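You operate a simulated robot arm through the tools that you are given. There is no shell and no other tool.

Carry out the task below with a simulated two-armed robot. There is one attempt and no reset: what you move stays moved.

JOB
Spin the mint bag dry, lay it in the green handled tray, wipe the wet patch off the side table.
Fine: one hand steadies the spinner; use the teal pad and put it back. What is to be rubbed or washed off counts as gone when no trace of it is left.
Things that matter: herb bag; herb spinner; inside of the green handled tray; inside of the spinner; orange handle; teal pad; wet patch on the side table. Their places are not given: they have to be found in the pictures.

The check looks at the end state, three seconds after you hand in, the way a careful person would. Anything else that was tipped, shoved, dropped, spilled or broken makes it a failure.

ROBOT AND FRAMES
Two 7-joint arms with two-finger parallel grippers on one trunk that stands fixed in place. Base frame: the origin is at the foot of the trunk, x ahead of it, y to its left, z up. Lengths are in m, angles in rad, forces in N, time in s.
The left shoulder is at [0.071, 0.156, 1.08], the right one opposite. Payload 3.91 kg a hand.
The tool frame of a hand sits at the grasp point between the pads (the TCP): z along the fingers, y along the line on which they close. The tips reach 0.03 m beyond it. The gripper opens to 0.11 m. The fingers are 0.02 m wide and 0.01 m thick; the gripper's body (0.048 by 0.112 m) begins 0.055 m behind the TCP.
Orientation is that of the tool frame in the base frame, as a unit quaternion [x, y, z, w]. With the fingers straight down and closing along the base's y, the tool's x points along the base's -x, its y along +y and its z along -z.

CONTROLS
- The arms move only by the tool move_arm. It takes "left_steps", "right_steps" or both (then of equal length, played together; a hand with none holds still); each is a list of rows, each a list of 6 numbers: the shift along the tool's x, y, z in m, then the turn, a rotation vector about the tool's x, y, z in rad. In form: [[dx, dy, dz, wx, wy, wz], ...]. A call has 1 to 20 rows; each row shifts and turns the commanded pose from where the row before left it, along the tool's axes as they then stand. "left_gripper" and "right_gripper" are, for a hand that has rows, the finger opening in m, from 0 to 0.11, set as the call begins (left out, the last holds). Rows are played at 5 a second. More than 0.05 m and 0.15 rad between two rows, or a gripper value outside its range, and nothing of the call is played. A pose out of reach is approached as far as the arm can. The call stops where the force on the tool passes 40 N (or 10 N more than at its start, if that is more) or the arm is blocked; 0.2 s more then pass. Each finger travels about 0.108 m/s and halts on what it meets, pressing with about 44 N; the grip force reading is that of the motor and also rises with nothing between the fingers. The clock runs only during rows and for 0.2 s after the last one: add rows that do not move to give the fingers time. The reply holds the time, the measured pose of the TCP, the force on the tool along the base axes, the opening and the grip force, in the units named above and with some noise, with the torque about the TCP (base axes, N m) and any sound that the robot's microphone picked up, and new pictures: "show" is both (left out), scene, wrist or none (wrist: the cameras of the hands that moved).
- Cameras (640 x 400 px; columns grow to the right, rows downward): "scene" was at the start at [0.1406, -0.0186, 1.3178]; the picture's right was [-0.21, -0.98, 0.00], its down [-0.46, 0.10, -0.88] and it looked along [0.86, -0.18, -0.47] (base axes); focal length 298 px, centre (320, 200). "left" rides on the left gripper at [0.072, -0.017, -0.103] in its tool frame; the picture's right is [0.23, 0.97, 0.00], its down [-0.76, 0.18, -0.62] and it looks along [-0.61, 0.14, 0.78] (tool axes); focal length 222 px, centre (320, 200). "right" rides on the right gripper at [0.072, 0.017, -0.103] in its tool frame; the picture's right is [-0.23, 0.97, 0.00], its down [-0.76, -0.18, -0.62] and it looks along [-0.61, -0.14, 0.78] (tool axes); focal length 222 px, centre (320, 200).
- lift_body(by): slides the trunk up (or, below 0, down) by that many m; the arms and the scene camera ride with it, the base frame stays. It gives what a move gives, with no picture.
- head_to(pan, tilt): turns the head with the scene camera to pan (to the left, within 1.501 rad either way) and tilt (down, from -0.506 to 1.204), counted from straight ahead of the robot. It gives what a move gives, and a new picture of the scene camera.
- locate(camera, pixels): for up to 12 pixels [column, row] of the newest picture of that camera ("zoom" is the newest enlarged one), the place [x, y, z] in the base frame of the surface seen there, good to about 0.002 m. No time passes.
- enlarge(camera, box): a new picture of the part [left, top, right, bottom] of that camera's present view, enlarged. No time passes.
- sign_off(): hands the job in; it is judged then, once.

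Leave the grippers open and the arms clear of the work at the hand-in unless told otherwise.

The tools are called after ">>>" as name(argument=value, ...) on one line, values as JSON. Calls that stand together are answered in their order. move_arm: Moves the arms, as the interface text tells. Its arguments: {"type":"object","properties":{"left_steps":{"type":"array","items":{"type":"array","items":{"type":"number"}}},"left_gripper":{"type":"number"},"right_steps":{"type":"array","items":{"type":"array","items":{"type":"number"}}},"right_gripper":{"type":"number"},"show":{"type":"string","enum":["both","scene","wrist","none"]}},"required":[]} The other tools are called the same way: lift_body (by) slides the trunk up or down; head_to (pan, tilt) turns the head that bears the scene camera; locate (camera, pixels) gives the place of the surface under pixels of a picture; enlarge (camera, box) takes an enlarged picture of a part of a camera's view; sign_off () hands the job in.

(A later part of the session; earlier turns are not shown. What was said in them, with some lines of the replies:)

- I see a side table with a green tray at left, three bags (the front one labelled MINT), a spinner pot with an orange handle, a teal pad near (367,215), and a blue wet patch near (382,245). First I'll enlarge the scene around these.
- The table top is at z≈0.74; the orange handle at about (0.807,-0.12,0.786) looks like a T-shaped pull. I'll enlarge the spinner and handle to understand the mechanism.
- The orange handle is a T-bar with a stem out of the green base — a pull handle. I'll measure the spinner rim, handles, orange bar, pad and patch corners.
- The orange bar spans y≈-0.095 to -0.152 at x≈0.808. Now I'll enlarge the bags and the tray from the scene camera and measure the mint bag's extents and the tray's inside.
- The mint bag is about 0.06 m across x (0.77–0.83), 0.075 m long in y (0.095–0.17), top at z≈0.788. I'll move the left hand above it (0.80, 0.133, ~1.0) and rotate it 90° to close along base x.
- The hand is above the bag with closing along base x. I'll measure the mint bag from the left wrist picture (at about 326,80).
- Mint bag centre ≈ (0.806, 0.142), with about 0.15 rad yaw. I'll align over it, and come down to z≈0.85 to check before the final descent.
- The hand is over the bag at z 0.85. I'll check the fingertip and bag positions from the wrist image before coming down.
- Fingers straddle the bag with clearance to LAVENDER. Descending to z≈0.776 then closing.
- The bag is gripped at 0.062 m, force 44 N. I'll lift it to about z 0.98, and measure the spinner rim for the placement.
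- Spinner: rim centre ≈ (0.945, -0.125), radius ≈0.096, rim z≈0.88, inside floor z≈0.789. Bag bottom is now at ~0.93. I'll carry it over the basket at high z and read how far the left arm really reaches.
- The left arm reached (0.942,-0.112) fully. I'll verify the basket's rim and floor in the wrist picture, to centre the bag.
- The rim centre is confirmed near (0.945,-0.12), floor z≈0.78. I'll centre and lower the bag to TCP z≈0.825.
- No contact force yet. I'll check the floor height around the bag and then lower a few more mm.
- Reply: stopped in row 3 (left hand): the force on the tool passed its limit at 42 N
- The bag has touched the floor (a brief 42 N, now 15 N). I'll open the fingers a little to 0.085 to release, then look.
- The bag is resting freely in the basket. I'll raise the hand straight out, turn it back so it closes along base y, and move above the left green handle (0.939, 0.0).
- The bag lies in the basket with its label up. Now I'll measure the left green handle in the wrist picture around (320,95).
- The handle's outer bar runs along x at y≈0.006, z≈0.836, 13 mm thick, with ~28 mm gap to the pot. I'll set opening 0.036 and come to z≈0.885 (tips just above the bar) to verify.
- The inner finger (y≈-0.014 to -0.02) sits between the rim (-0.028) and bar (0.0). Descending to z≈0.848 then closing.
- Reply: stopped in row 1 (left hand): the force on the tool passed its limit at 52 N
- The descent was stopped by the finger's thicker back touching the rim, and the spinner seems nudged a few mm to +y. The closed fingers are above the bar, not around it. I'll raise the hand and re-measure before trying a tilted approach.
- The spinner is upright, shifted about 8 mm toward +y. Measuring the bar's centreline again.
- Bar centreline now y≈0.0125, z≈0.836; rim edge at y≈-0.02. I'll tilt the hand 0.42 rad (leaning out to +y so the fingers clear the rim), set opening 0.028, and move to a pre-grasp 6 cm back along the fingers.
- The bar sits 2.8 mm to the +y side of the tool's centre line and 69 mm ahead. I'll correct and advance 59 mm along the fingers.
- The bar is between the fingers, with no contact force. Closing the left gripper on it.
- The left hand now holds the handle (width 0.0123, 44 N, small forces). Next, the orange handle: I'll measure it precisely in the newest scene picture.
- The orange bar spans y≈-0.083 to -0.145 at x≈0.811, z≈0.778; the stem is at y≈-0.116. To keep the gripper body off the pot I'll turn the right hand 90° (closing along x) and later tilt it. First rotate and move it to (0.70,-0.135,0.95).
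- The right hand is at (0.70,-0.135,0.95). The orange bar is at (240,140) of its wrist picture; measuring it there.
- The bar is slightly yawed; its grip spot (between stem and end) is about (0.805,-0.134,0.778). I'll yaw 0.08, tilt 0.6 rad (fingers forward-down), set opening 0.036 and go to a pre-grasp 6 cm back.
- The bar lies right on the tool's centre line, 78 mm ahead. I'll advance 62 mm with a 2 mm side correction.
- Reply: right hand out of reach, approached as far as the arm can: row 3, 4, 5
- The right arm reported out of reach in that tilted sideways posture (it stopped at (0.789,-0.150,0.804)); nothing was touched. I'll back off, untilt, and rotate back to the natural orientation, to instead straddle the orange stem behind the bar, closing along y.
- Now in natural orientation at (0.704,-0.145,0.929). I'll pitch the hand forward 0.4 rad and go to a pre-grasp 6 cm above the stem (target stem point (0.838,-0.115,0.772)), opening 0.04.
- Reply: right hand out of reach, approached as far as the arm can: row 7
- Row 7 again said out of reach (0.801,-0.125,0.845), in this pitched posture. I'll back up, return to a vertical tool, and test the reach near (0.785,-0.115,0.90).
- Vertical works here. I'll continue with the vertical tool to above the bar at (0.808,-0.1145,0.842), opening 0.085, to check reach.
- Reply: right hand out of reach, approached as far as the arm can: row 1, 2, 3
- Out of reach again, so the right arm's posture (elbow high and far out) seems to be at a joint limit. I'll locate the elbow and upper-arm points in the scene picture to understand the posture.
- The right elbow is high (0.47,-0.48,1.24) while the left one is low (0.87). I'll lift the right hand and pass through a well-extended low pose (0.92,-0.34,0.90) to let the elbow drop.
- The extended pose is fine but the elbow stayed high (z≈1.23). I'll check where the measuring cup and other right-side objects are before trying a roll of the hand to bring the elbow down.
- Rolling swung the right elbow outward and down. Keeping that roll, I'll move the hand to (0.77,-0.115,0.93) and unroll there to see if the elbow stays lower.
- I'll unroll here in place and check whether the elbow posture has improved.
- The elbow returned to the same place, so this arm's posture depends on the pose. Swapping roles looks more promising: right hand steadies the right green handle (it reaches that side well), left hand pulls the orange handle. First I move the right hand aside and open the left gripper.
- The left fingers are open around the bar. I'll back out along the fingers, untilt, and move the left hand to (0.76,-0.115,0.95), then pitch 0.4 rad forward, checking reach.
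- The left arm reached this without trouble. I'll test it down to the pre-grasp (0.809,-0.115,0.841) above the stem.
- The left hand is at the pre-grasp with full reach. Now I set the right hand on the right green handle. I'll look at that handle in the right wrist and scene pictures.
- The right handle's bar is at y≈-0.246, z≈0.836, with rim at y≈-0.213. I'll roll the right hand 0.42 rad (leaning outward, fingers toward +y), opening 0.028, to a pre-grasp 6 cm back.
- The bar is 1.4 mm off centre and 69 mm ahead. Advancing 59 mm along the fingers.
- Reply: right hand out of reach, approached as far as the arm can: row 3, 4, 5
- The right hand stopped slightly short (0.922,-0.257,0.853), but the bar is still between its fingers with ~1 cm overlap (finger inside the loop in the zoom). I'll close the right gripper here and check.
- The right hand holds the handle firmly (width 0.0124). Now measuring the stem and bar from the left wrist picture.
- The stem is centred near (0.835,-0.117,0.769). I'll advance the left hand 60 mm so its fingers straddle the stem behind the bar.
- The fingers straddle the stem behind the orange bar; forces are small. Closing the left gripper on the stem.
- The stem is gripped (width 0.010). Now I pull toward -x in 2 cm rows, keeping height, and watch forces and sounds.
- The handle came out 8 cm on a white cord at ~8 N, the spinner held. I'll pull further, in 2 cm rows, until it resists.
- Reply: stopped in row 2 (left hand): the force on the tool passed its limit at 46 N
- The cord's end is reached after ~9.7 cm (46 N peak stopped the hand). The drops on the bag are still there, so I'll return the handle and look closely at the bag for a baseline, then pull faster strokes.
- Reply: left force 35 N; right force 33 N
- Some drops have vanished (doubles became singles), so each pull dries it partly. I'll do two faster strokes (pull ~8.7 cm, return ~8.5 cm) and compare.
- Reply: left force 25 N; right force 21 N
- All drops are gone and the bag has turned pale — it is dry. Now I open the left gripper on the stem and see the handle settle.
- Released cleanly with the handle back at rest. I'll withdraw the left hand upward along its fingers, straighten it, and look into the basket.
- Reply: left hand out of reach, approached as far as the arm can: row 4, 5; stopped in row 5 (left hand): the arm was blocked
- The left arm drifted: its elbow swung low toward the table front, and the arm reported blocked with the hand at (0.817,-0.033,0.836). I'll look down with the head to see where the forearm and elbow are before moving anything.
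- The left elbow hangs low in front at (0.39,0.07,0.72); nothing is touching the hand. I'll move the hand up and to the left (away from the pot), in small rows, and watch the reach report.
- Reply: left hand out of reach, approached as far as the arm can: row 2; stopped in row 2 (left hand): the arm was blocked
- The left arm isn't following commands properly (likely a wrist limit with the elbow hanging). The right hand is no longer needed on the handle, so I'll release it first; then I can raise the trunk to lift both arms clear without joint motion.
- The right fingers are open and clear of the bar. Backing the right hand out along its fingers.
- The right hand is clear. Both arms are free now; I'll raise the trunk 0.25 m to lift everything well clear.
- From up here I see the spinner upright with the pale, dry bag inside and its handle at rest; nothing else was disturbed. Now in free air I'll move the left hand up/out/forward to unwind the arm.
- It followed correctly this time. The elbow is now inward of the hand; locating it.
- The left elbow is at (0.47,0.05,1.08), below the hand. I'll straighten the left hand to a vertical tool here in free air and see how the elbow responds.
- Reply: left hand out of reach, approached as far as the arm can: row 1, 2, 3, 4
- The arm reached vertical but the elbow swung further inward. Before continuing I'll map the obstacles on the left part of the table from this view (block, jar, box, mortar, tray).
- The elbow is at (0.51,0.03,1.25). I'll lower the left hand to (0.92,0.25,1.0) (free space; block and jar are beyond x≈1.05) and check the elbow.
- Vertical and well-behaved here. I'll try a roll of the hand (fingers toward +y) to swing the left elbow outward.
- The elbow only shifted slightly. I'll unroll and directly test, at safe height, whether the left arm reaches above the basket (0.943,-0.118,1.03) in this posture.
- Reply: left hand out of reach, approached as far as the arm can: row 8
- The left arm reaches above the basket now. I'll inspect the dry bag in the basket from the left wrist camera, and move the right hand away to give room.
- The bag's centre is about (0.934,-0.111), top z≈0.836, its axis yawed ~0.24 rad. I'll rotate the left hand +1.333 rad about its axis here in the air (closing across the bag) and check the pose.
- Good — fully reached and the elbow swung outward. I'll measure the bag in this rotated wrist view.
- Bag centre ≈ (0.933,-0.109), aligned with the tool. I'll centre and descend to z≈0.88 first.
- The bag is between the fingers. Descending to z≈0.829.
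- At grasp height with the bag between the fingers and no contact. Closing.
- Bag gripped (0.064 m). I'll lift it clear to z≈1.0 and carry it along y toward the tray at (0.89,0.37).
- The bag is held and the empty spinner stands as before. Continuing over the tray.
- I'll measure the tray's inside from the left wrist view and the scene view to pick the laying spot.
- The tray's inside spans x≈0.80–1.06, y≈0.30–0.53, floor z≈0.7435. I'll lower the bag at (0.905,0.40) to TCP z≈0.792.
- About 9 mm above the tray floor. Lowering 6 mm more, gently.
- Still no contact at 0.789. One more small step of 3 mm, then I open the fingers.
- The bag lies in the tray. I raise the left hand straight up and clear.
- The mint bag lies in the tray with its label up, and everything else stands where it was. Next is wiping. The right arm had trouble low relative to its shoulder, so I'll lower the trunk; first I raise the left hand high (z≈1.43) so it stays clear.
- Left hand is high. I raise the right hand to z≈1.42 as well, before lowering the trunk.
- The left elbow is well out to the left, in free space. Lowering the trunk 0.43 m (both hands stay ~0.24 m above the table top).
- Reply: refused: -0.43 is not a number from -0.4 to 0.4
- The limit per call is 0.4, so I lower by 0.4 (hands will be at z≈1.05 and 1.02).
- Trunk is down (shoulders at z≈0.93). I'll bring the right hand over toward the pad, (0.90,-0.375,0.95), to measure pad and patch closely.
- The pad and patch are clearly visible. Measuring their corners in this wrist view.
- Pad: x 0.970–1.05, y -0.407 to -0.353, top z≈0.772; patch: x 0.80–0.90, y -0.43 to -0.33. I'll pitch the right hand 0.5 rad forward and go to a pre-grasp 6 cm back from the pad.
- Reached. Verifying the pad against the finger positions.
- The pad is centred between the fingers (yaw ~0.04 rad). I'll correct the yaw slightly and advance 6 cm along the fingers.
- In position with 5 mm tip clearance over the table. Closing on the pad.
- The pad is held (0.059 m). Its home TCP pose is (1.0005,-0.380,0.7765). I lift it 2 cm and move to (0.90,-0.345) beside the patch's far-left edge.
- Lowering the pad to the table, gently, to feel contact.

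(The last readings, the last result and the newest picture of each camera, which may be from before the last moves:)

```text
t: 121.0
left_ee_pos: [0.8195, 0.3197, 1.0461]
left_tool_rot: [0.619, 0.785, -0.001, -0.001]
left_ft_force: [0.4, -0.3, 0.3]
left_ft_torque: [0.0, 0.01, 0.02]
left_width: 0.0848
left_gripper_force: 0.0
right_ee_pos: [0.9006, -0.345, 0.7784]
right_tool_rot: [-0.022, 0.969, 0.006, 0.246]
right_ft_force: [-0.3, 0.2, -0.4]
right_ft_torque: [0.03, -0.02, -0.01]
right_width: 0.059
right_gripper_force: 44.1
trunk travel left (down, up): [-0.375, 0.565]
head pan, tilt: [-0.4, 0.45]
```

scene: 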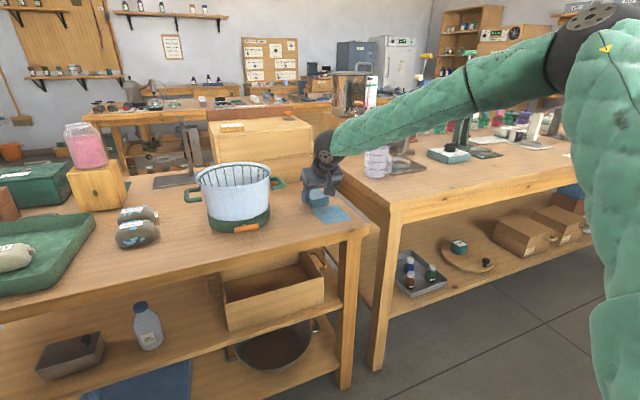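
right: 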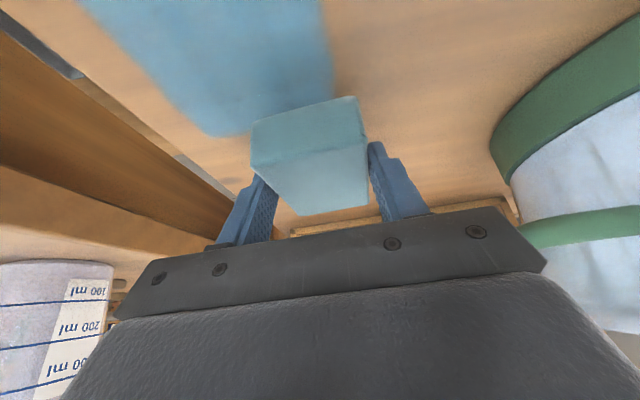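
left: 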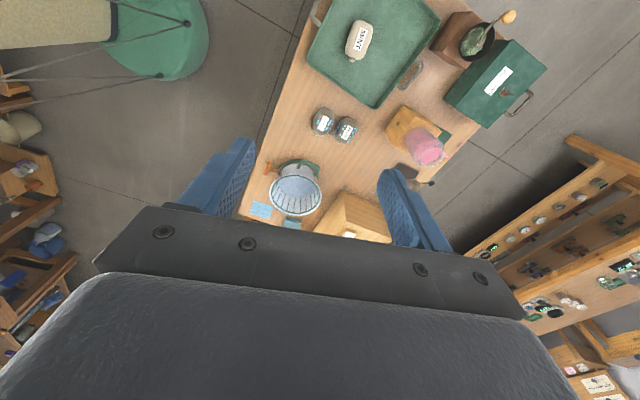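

No contact yet at 0.778; lowering in 1.5 mm steps.

>>> move_arm(right_steps=[[0.0007, 0, 0.0013, 0, 0, 0], [0.0007, 0, 0.0013, 0, 0, 0], [0, 0, 0, 0, 0, 0]], right_gripper=0.02, show="none")

```text
t: 121.8
left_ee_pos: [0.8185, 0.3208, 1.0472]
left_tool_rot: [0.618, 0.786, -0.001, 0.0]
left_ft_force: [0.1, 0.9, -0.3]
left_ft_torque: [0.06, 0.01, -0.02]
left_width: 0.085
left_gripper_force: 0.0
right_ee_pos: [0.8997, -0.3455, 0.776]
right_tool_rot: [-0.021, 0.969, 0.006, 0.246]
right_ft_force: [1.4, -2.5, 10.7]
right_ft_torque: [0.19, 0.14, -0.01]
right_width: 0.0586
right_gripper_force: 44.0
trunk travel left (down, up): [-0.375, 0.565]
head pan, tilt: [-0.4, 0.45]
```

Contact at ~11 N. Now sweeping toward -x across the patch's left strip, 9 cm.

>>> move_arm(right_steps=[[0.0158, 0.0008, -0.0086, 0, 0, 0], [0.0158, 0.0008, -0.0086, 0, 0, 0], [0.0158, 0.0008, -0.0086, 0, 0, 0], [0.0158, 0.0008, -0.0086, 0, 0, 0], [0.0158, 0.0008, -0.0086, 0, 0, 0], [0, 0, 0, 0, 0, 0]], right_gripper=0.02)

>>> enlarge(camera="scene", box=[285, 165, 375, 235])

```text
t: 123.2
left_ee_pos: [0.8189, 0.3205, 1.0459]
left_tool_rot: [0.619, 0.785, 0.0, 0.0]
left_ft_force: [0.2, -0.4, 0.3]
left_ft_torque: [0.01, 0.02, -0.01]
left_width: 0.085
left_gripper_force: 0.0
right_ee_pos: [0.8091, -0.3454, 0.7763]
right_tool_rot: [-0.021, 0.969, 0.006, 0.245]
right_ft_force: [1.0, 0.5, 8.8]
right_ft_torque: [0.23, -0.12, 0.01]
right_width: 0.0588
right_gripper_force: 44.6
trunk travel left (down, up): [-0.375, 0.565]
head pan, tilt: [-0.4, 0.45]
```

scene: 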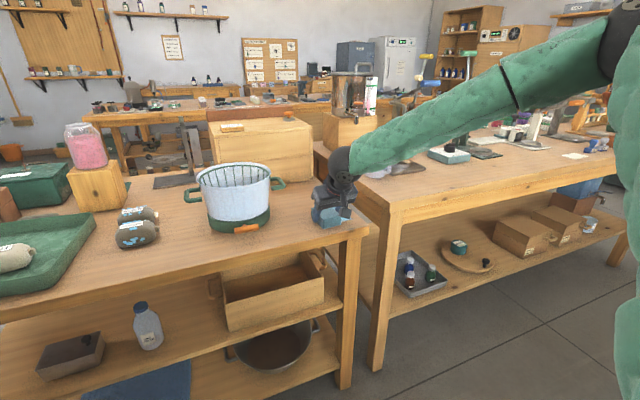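
right: 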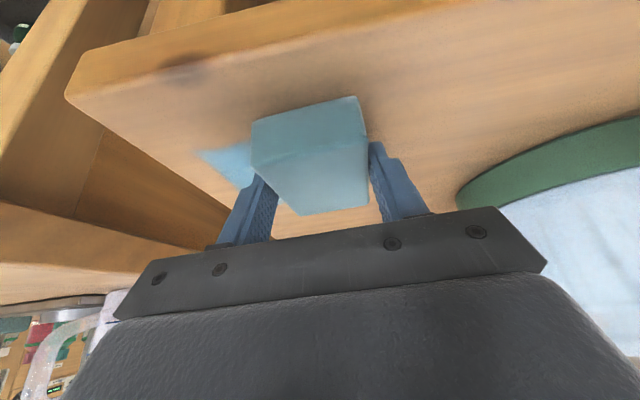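

```text
5.71 times, centred on (330, 200) of scene
```

zoom: 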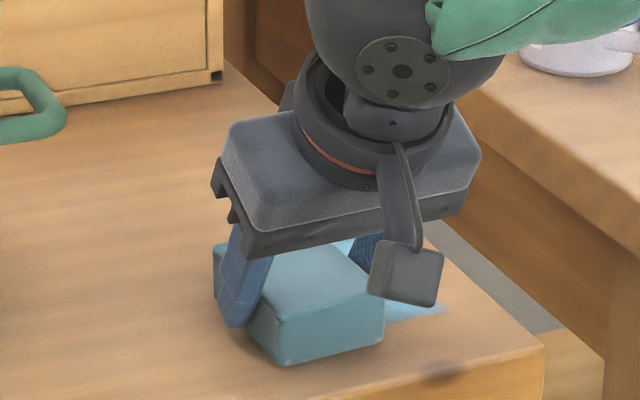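

The left strip is already clean. Continuing: shift to y≈-0.378, sweep back +x, shift to y≈-0.411, sweep -x, keeping contact.

>>> move_arm(right_steps=[[0.0006, -0.0165, -0.0004, 0, 0, 0], [0.0006, -0.0165, -0.0004, 0, 0, 0], [-0.0158, -0.0008, 0.0086, 0, 0, 0], [-0.0158, -0.0008, 0.0086, 0, 0, 0], [-0.0158, -0.0008, 0.0086, 0, 0, 0], [-0.0158, -0.0008, 0.0086, 0, 0, 0], [-0.0158, -0.0008, 0.0086, 0, 0, 0], [0.0006, -0.0165, -0.0004, 0, 0, 0], [0.0006, -0.0165, -0.0004, 0, 0, 0], [0.0158, 0.0008, -0.0086, 0, 0, 0], [0.0158, 0.0008, -0.0086, 0, 0, 0], [0.0158, 0.0008, -0.0086, 0, 0, 0], [0.0158, 0.0008, -0.0086, 0, 0, 0], [0.0158, 0.0008, -0.0086, 0, 0, 0], [0, 0, 0, 0, 0, 0]], right_gripper=0.02)

```text
t: 126.3
left_ee_pos: [0.8187, 0.3189, 1.047]
left_tool_rot: [0.619, 0.785, -0.002, 0.0]
left_ft_force: [-1.3, 0.8, 0.2]
left_ft_torque: [0.04, 0.01, 0.01]
left_width: 0.0851
left_gripper_force: 0.2
right_ee_pos: [0.8102, -0.4101, 0.7763]
right_tool_rot: [-0.021, 0.969, 0.006, 0.246]
right_ft_force: [-0.1, 0.6, 7.6]
right_ft_torque: [0.04, -0.04, -0.02]
right_width: 0.0589
right_gripper_force: 43.9
trunk travel left (down, up): [-0.375, 0.565]
head pan, tilt: [-0.4, 0.45]
```

scene: 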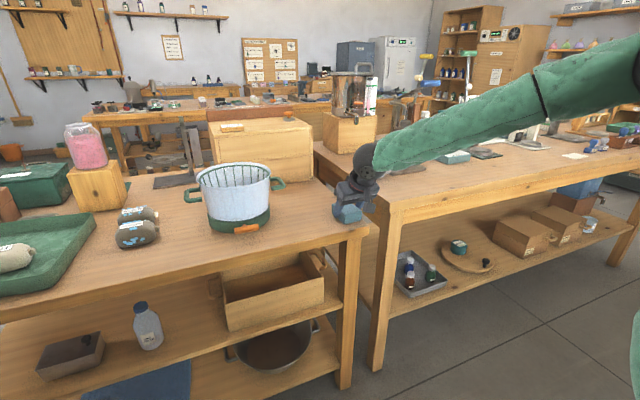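
right: 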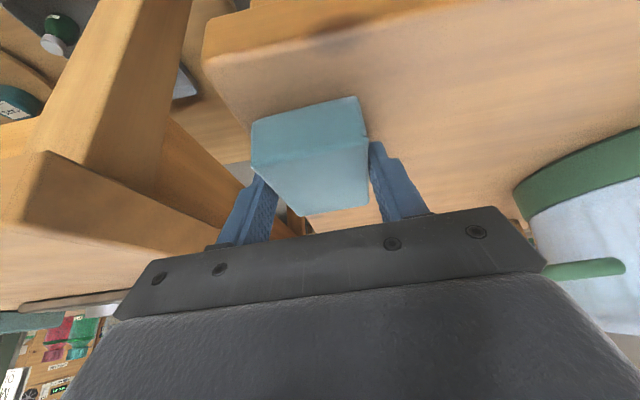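

No blue remains visible around the pad. For thoroughness I make a second set of passes back over the whole area.

>>> move_arm(right_steps=[[0.0002, -0.006, -0.0001, 0, 0, 0], [-0.0158, -0.0008, 0.0086, 0, 0, 0], [-0.0158, -0.0008, 0.0086, 0, 0, 0], [-0.0158, -0.0008, 0.0086, 0, 0, 0], [-0.0158, -0.0008, 0.0086, 0, 0, 0], [-0.0158, -0.0008, 0.0086, 0, 0, 0], [-0.0005, 0.0125, 0.0003, 0, 0, 0], [-0.0005, 0.0125, 0.0003, 0, 0, 0], [0.0158, 0.0008, -0.0086, 0, 0, 0], [0.0158, 0.0008, -0.0086, 0, 0, 0], [0.0158, 0.0008, -0.0086, 0, 0, 0], [0.0158, 0.0008, -0.0086, 0, 0, 0], [0.0158, 0.0008, -0.0086, 0, 0, 0], [-0.0006, 0.015, 0.0003, 0, 0, 0], [-0.0006, 0.015, 0.0003, 0, 0, 0], [-0.0158, -0.0008, 0.0086, 0, 0, 0], [-0.0158, -0.0008, 0.0086, 0, 0, 0], [-0.0158, -0.0008, 0.0086, 0, 0, 0], [-0.0158, -0.0008, 0.0086, 0, 0, 0], [-0.0158, -0.0008, 0.0086, 0, 0, 0]], right_gripper=0.02)

>>> enlarge(camera="scene", box=[285, 165, 375, 235])

```text
t: 130.6
left_ee_pos: [0.8194, 0.3198, 1.0457]
left_tool_rot: [0.618, 0.786, -0.001, 0.0]
left_ft_force: [0.5, 0.1, 0.6]
left_ft_torque: [-0.03, -0.02, -0.01]
left_width: 0.0851
left_gripper_force: 0.0
right_ee_pos: [0.9004, -0.3608, 0.7759]
right_tool_rot: [-0.021, 0.969, 0.006, 0.245]
right_ft_force: [-0.8, 0.5, 0.3]
right_ft_torque: [0.01, -0.04, 0.02]
right_width: 0.0589
right_gripper_force: 44.1
trunk travel left (down, up): [-0.375, 0.565]
head pan, tilt: [-0.4, 0.45]
```

scene: 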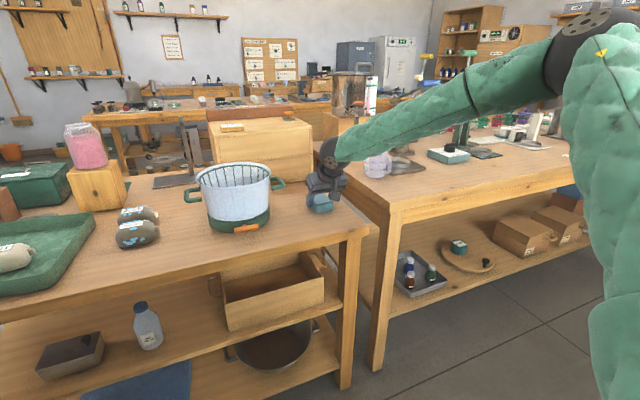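
right: 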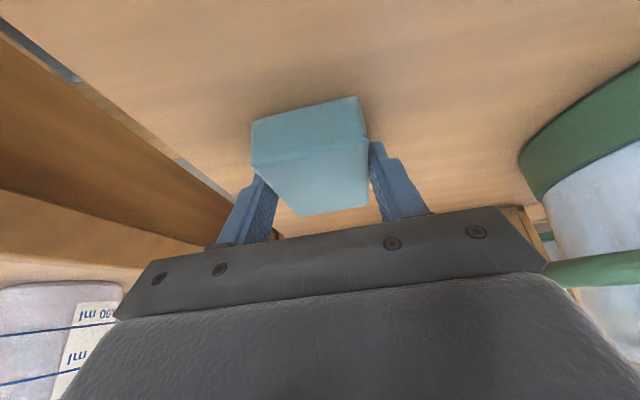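

```text
5.71 times, centred on (330, 200) of scene
```

zoom: 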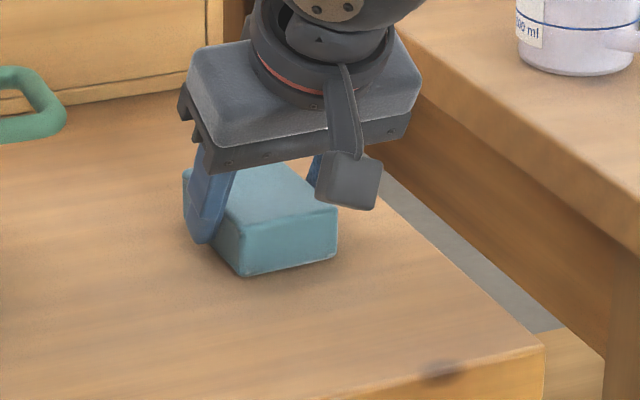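

The table shows clean wood around the pad. I lift the pad 3 cm and carry it back above its home, then inspect the spot.

>>> move_arm(right_steps=[[-0.0072, 0, -0.0132, 0, 0, 0], [-0.0072, 0, -0.0132, 0, 0, 0], [-0.0291, -0.0079, 0.0158, 0, 0, 0], [-0.0291, -0.0079, 0.0158, 0, 0, 0], [-0.0291, -0.0079, 0.0158, 0, 0, 0], [0, 0, 0, 0, 0, 0]], right_gripper=0.02)

>>> enlarge(camera="scene", box=[285, 165, 375, 235])

>>> enlarge(camera="right", box=[60, 0, 500, 220])

```text
t: 131.9
left_ee_pos: [0.8199, 0.3192, 1.0465]
left_tool_rot: [0.619, 0.785, 0.001, 0.001]
left_ft_force: [-0.5, 0.4, -0.1]
left_ft_torque: [0.01, 0.0, 0.0]
left_width: 0.0848
left_gripper_force: 0.0
right_ee_pos: [1.0008, -0.3798, 0.8054]
right_tool_rot: [-0.021, 0.969, 0.006, 0.246]
right_ft_force: [-0.4, 1.6, 0.1]
right_ft_torque: [-0.02, 0.03, -0.05]
right_width: 0.0588
right_gripper_force: 43.5
trunk travel left (down, up): [-0.375, 0.565]
head pan, tilt: [-0.4, 0.45]
```

scene: 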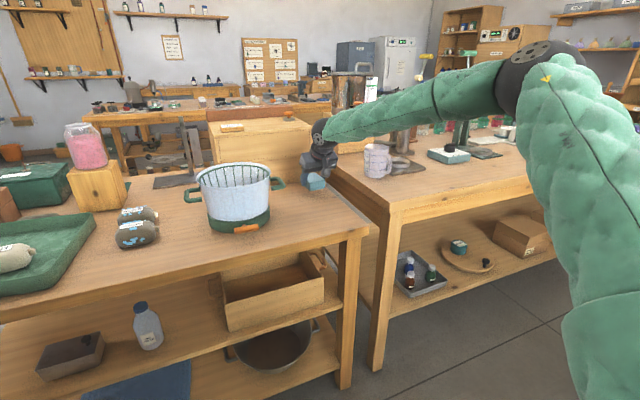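
right: 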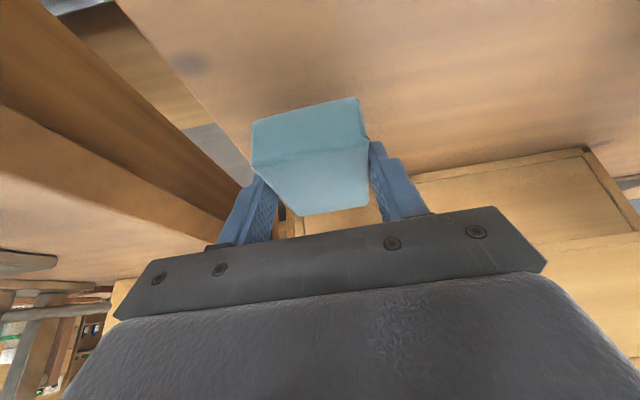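

```text
5.71 times, centred on (330, 200) of scene
```

zoom: 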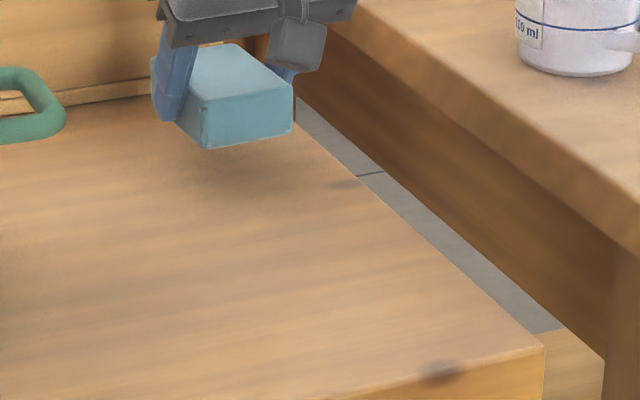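

```text
1.45 times, centred on (280, 110) of right
```

zoom: 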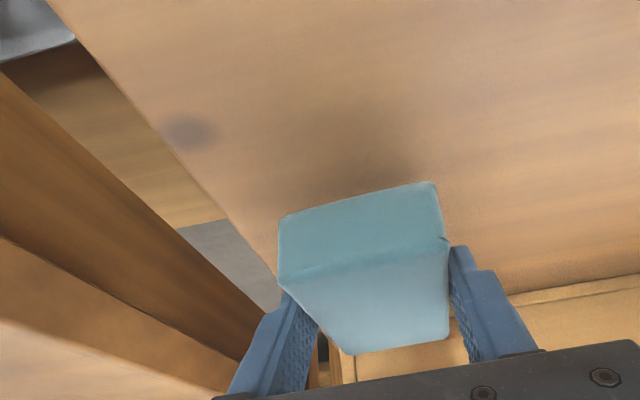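

The patch area shows plain wood with only its natural knots. One closer look, then I lower the pad onto its home spot.

>>> enlarge(camera="scene", box=[300, 195, 370, 239])

>>> move_arm(right_steps=[[0.0048, 0, 0.0088, 0, 0, 0], [0.0048, 0, 0.0088, 0, 0, 0], [0.0033, 0, 0.0062, 0, 0, 0], [0, 0, 0, 0, 0, 0]], right_gripper=0.02, show="none")

```text
9.09 times, centred on (335, 217) of scene
```

zoom: 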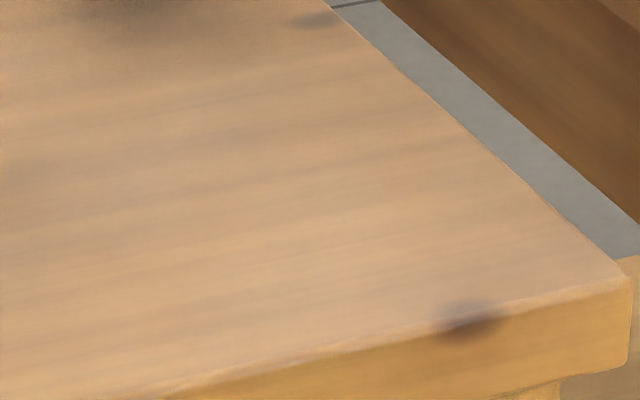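

```text
t: 132.9
left_ee_pos: [0.8196, 0.3197, 1.0465]
left_tool_rot: [0.619, 0.786, 0.0, -0.001]
left_ft_force: [0.7, 0.3, 0.4]
left_ft_torque: [0.01, 0.01, 0.02]
left_width: 0.0849
left_gripper_force: 0.0
right_ee_pos: [1.0021, -0.3791, 0.7774]
right_tool_rot: [-0.021, 0.969, 0.006, 0.245]
right_ft_force: [-0.6, 0.4, -1.0]
right_ft_torque: [0.0, 0.0, 0.02]
right_width: 0.0587
right_gripper_force: 43.7
trunk travel left (down, up): [-0.375, 0.565]
head pan, tilt: [-0.4, 0.45]
```

Clean. No contact yet at 0.7774; another 1.5–2 mm down.

>>> move_arm(right_steps=[[0.0007, 0, 0.0013, 0, 0, 0], [0.0004, 0, 0.0007, 0, 0, 0], [0, 0, 0, 0, 0, 0]], right_gripper=0.02, show="none")

```text
t: 133.8
left_ee_pos: [0.819, 0.3203, 1.0462]
left_tool_rot: [0.62, 0.785, -0.001, 0.0]
left_ft_force: [0.4, 0.4, -0.3]
left_ft_torque: [0.01, -0.03, 0.03]
left_width: 0.085
left_gripper_force: 0.0
right_ee_pos: [1.0021, -0.3798, 0.7756]
right_tool_rot: [-0.021, 0.969, 0.006, 0.245]
right_ft_force: [0.2, 0.8, -0.1]
right_ft_torque: [-0.03, 0.01, 0.02]
right_width: 0.0589
right_gripper_force: 44.1
trunk travel left (down, up): [-0.375, 0.565]
head pan, tilt: [-0.4, 0.45]
```

>>> move_arm(right_steps=[[0.0006, 0, 0.0011, 0, 0, 0], [0, 0, 0, 0, 0, 0]], right_gripper=0.02, show="none")

```text
t: 134.3
left_ee_pos: [0.8182, 0.3199, 1.0461]
left_tool_rot: [0.62, 0.785, -0.002, 0.0]
left_ft_force: [-0.2, 0.5, -0.2]
left_ft_torque: [-0.01, 0.01, 0.01]
left_width: 0.0851
left_gripper_force: 0.0
right_ee_pos: [1.0009, -0.3807, 0.7771]
right_tool_rot: [-0.022, 0.969, 0.006, 0.246]
right_ft_force: [-0.4, 0.1, 8.0]
right_ft_torque: [-0.02, 0.18, 0.0]
right_width: 0.0589
right_gripper_force: 43.9
trunk travel left (down, up): [-0.375, 0.565]
head pan, tilt: [-0.4, 0.45]
```

The pad is on the table (8 N). I open the right gripper to release it.

>>> move_arm(right_steps=[[0, 0, 0, 0, 0, 0], [0, 0, 0, 0, 0, 0], [0, 0, 0, 0, 0, 0]], right_gripper=0.085)

```text
t: 135.2
left_ee_pos: [0.8189, 0.3206, 1.0467]
left_tool_rot: [0.619, 0.786, -0.001, 0.0]
left_ft_force: [0.0, 0.1, 1.0]
left_ft_torque: [0.03, 0.0, 0.01]
left_width: 0.0851
left_gripper_force: 0.0
right_ee_pos: [1.0016, -0.3799, 0.7736]
right_tool_rot: [-0.021, 0.969, 0.006, 0.246]
right_ft_force: [-0.3, -0.7, 0.1]
right_ft_torque: [0.03, -0.01, 0.02]
right_width: 0.0851
right_gripper_force: 0.1
trunk travel left (down, up): [-0.375, 0.565]
head pan, tilt: [-0.4, 0.45]
```

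scene: 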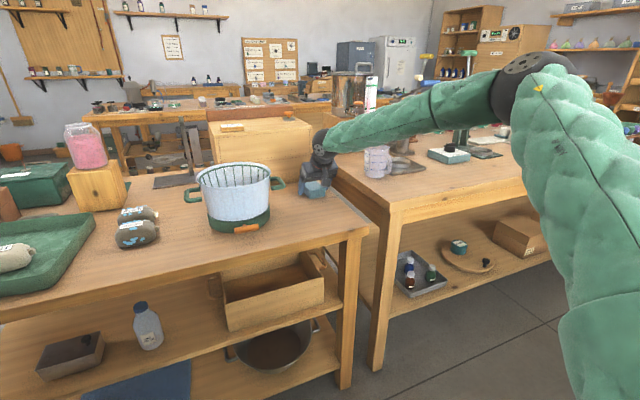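
right: 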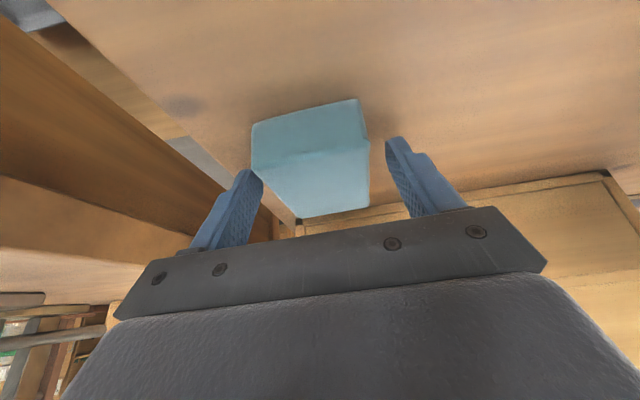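

Released. Backing the right hand out along its fingers in small rows.

>>> move_arm(right_steps=[[0, 0, -0.02, 0, 0, 0], [0, 0, -0.02, 0, 0, 0], [0, 0, -0.02, 0, 0, 0], [0, 0, -0.03, 0, 0, 0], [0, 0, -0.03, 0, 0, 0], [0, 0, -0.03, 0, 0, 0], [0, 0, 0, 0, 0, 0]], right_gripper=0.085)

>>> enlarge(camera="right", box=[200, 20, 440, 200])

```text
t: 136.8
left_ee_pos: [0.8204, 0.3205, 1.0459]
left_tool_rot: [0.619, 0.785, -0.001, 0.0]
left_ft_force: [-0.4, -0.2, -0.2]
left_ft_torque: [0.0, 0.03, 0.02]
left_width: 0.0853
left_gripper_force: 0.1
right_ee_pos: [0.9303, -0.3831, 0.9057]
right_tool_rot: [-0.021, 0.969, 0.006, 0.245]
right_ft_force: [0.5, 0.5, -0.7]
right_ft_torque: [0.01, -0.05, -0.01]
right_width: 0.085
right_gripper_force: 0.0
trunk travel left (down, up): [-0.375, 0.565]
head pan, tilt: [-0.4, 0.45]
```

scene: 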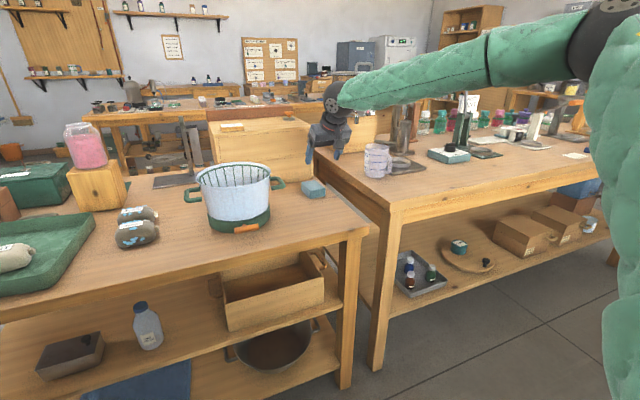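
right: 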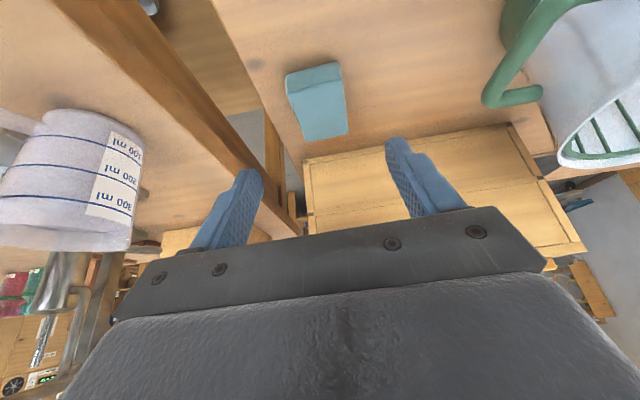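

```text
2.22 times, centred on (320, 110) of right
```

zoom: 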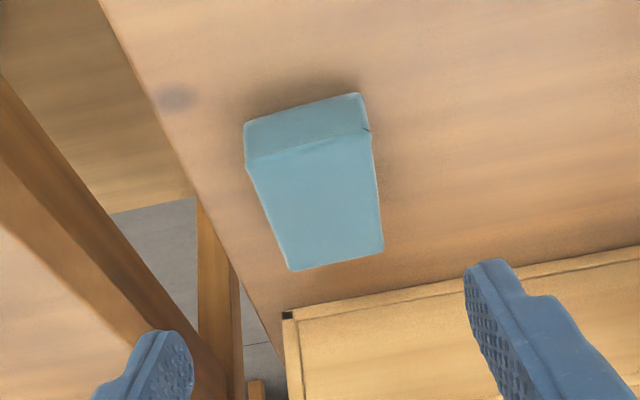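

The pad is back in place. Checking the spinner's position and pad corners now, and retracting the right hand further back and up.

>>> locate(camera="right", pixels=[[288, 84], [341, 72], [346, 130], [310, 138]])

>>> move_arm(right_steps=[[0, 0, -0.04, 0, 0, 0], [0, 0, -0.04, 0, 0, 0], [0, 0, -0.04, 0, 0, 0], [0, 0, -0.04, 0, 0, 0], [0, 0, 0, 0, 0.125, 0], [0, 0, 0, 0, 0.125, 0], [0, 0, 0, 0, 0.125, 0], [0, 0, 0, 0, 0.122, 0], [0.03, -0.01, -0.03, 0, 0, 0], [0.03, -0.01, -0.03, 0, 0, 0], [0.03, -0.01, -0.03, 0, 0, 0], [0, 0, 0, 0, 0, 0]], right_gripper=0.11)

```text
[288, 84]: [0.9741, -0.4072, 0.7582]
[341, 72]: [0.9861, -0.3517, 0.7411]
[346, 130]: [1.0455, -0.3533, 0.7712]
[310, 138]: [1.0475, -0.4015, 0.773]
```

```text
t: 139.3
left_ee_pos: [0.82, 0.3191, 1.0453]
left_tool_rot: [0.619, 0.785, -0.001, -0.001]
left_ft_force: [-0.2, 0.8, -0.1]
left_ft_torque: [0.02, 0.02, -0.03]
left_width: 0.0851
left_gripper_force: 0.1
right_ee_pos: [0.7676, -0.4225, 1.1374]
right_tool_rot: [-0.023, 1.0, 0.001, -0.002]
right_ft_force: [1.0, 0.1, -0.4]
right_ft_torque: [-0.02, 0.05, 0.02]
right_width: 0.1101
right_gripper_force: 0.1
trunk travel left (down, up): [-0.375, 0.565]
head pan, tilt: [-0.4, 0.45]
```

scene: 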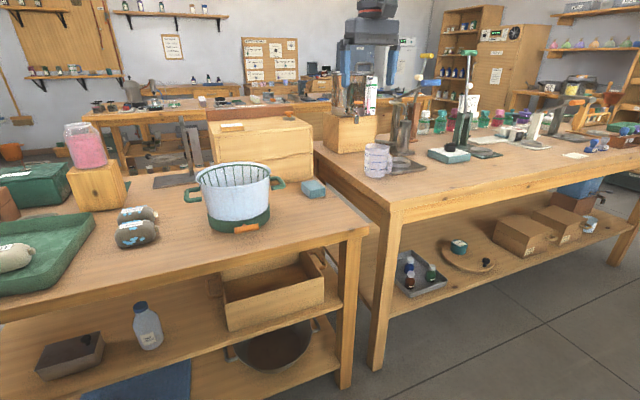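
right: 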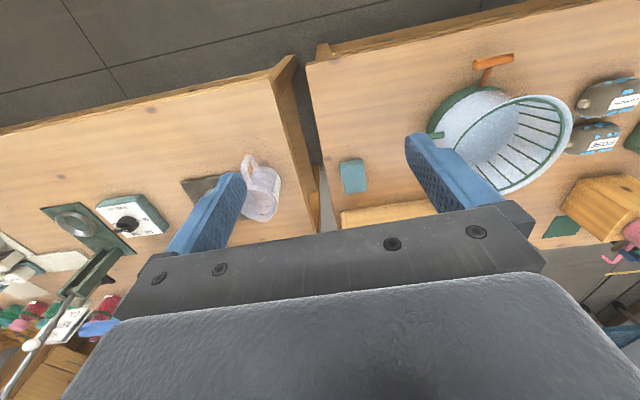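

The pad corners match its original place. I raise the trunk back by 0.15 m (original height), open the left gripper, and take a final look all over.

>>> lift_body(by=0.15)

>>> move_arm(left_steps=[[0, 0, -0.02, 0, 0, 0], [0, 0, 0, 0, 0, 0]], left_gripper=0.11, show="wrist")

>>> head_to(pan=-0.05, tilt=0.6)

```text
t: 141.1
left_ee_pos: [0.8198, 0.3207, 1.1959]
left_tool_rot: [0.619, 0.785, -0.001, -0.001]
left_ft_force: [0.3, -0.8, 0.0]
left_ft_torque: [0.01, -0.04, -0.04]
left_width: 0.0852
left_gripper_force: 0.0
right_ee_pos: [0.7677, -0.4217, 1.2876]
right_tool_rot: [-0.023, 1.0, 0.001, -0.001]
right_ft_force: [0.7, -1.1, -0.7]
right_ft_torque: [0.02, -0.02, 0.0]
right_width: 0.11
right_gripper_force: 0.0
trunk travel left (down, up): [-0.525, 0.415]
head pan, tilt: [-0.4, 0.45]
```

```text
t: 141.7
left_ee_pos: [0.8226, 0.3184, 1.2141]
left_tool_rot: [0.619, 0.785, -0.001, 0.0]
left_ft_force: [0.1, -1.1, 0.9]
left_ft_torque: [0.0, 0.02, -0.01]
left_width: 0.1098
left_gripper_force: 0.1
right_ee_pos: [0.7682, -0.4219, 1.2877]
right_tool_rot: [-0.022, 1.0, 0.001, -0.002]
right_ft_force: [1.0, 0.7, -0.7]
right_ft_torque: [0.01, 0.0, 0.01]
right_width: 0.1101
right_gripper_force: 0.1
trunk travel left (down, up): [-0.525, 0.415]
head pan, tilt: [-0.4, 0.45]
```

left: 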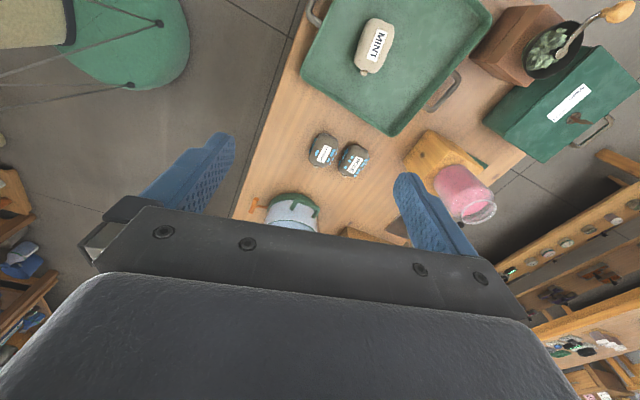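

```text
t: 142.5
left_ee_pos: [0.8215, 0.3193, 1.2159]
left_tool_rot: [0.62, 0.785, -0.001, 0.0]
left_ft_force: [-0.3, -0.2, -0.1]
left_ft_torque: [-0.01, 0.03, 0.02]
left_width: 0.1099
left_gripper_force: 0.1
right_ee_pos: [0.7662, -0.4203, 1.2892]
right_tool_rot: [-0.022, 1.0, 0.002, 0.0]
right_ft_force: [0.6, 0.4, 0.1]
right_ft_torque: [0.0, 0.01, -0.03]
right_width: 0.11
right_gripper_force: 0.0
trunk travel left (down, up): [-0.525, 0.415]
head pan, tilt: [-0.051, 0.6]
```

scene: 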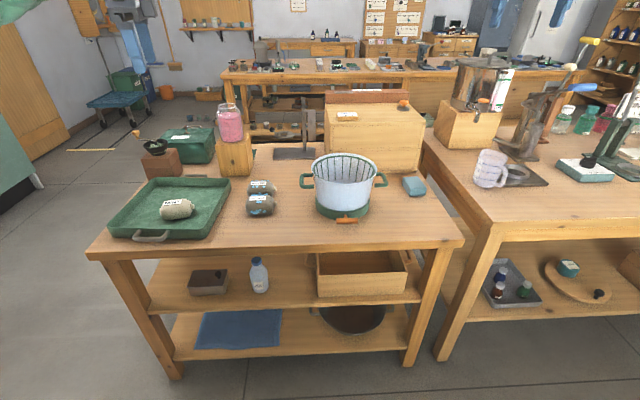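

Everything looks in order. I enlarge the cleaned area, the spinner and the tray for a last careful check.

>>> enlarge(camera="scene", box=[370, 165, 470, 250])

>>> enlarge(camera="scene", box=[235, 140, 435, 240])

>>> enlarge(camera="scene", box=[95, 90, 295, 250])

>>> locate(camera="scene", pixels=[[347, 219], [336, 219], [357, 219], [313, 165], [376, 165], [345, 181], [176, 208]])

```text
4.71 times, centred on (420, 208) of scene
```

zoom: 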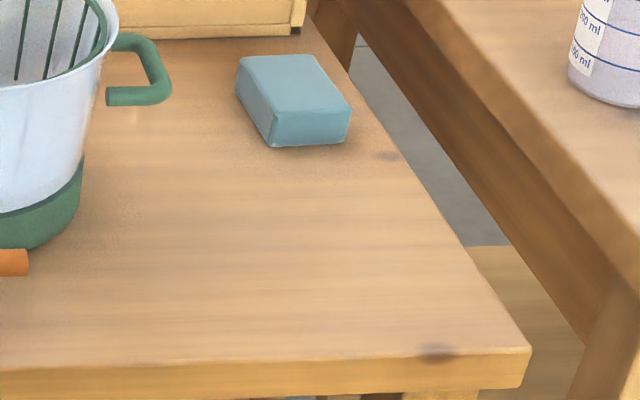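

```text
3.20 times, centred on (335, 190) of scene
```

zoom: 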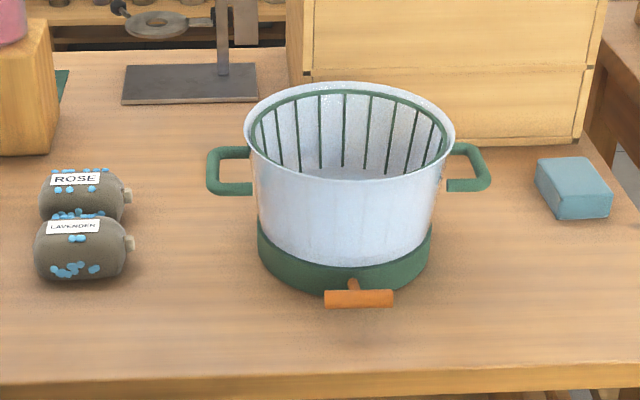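

```text
2.50 times, centred on (195, 170) of scene
```

zoom: 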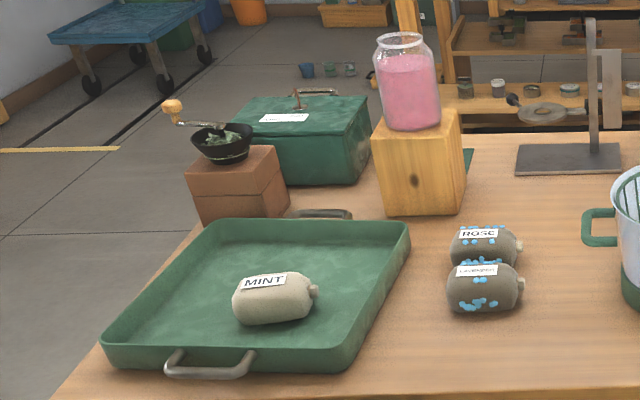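

```text
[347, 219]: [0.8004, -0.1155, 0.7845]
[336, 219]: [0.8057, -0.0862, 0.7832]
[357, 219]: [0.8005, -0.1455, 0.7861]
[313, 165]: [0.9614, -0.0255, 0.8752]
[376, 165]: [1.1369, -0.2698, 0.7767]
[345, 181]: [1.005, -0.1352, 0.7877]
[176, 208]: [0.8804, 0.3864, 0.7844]
```

Here is the state I see before handing in:
- **Mint bag:** dry and lying in the green tray.
- **Patch:** gone without a trace.
- **Teal pad:** back in its place.
- **Spinner:** upright, within 1 cm of where it stood, with its pull handle at rest.
- **Grippers and arms:** both grippers open and the arms clear above the table.

Handing in.

>>> sign_off()

```text
The job is handed in.
```

The mint bag is spun dry and lying in the green handled tray. The wet patch on the side table is gone, and the teal pad is back in its place. I handed the job in with both grippers open and the arms clear of the table; the hand-in gave no verdict.

- **Spinning:** It took three pulls on the orange handle. The right hand held the spinner by its right green handle while the left hand pulled. After the third pull all the drops on the bag were gone and it had turned pale.
- **Spinner position:** The spinner was nudged while I was first taking hold of its left handle. It ended within about 1 cm of where it started, upright, with the orange handle back in.
- **Wiping:** I went over the patch twice with the pad. The close-up shows plain wood with only its natural knots.
- **Everything else:** The lavender and rose bags, the jar, the mortar and the boxes look undisturbed in the last pictures.
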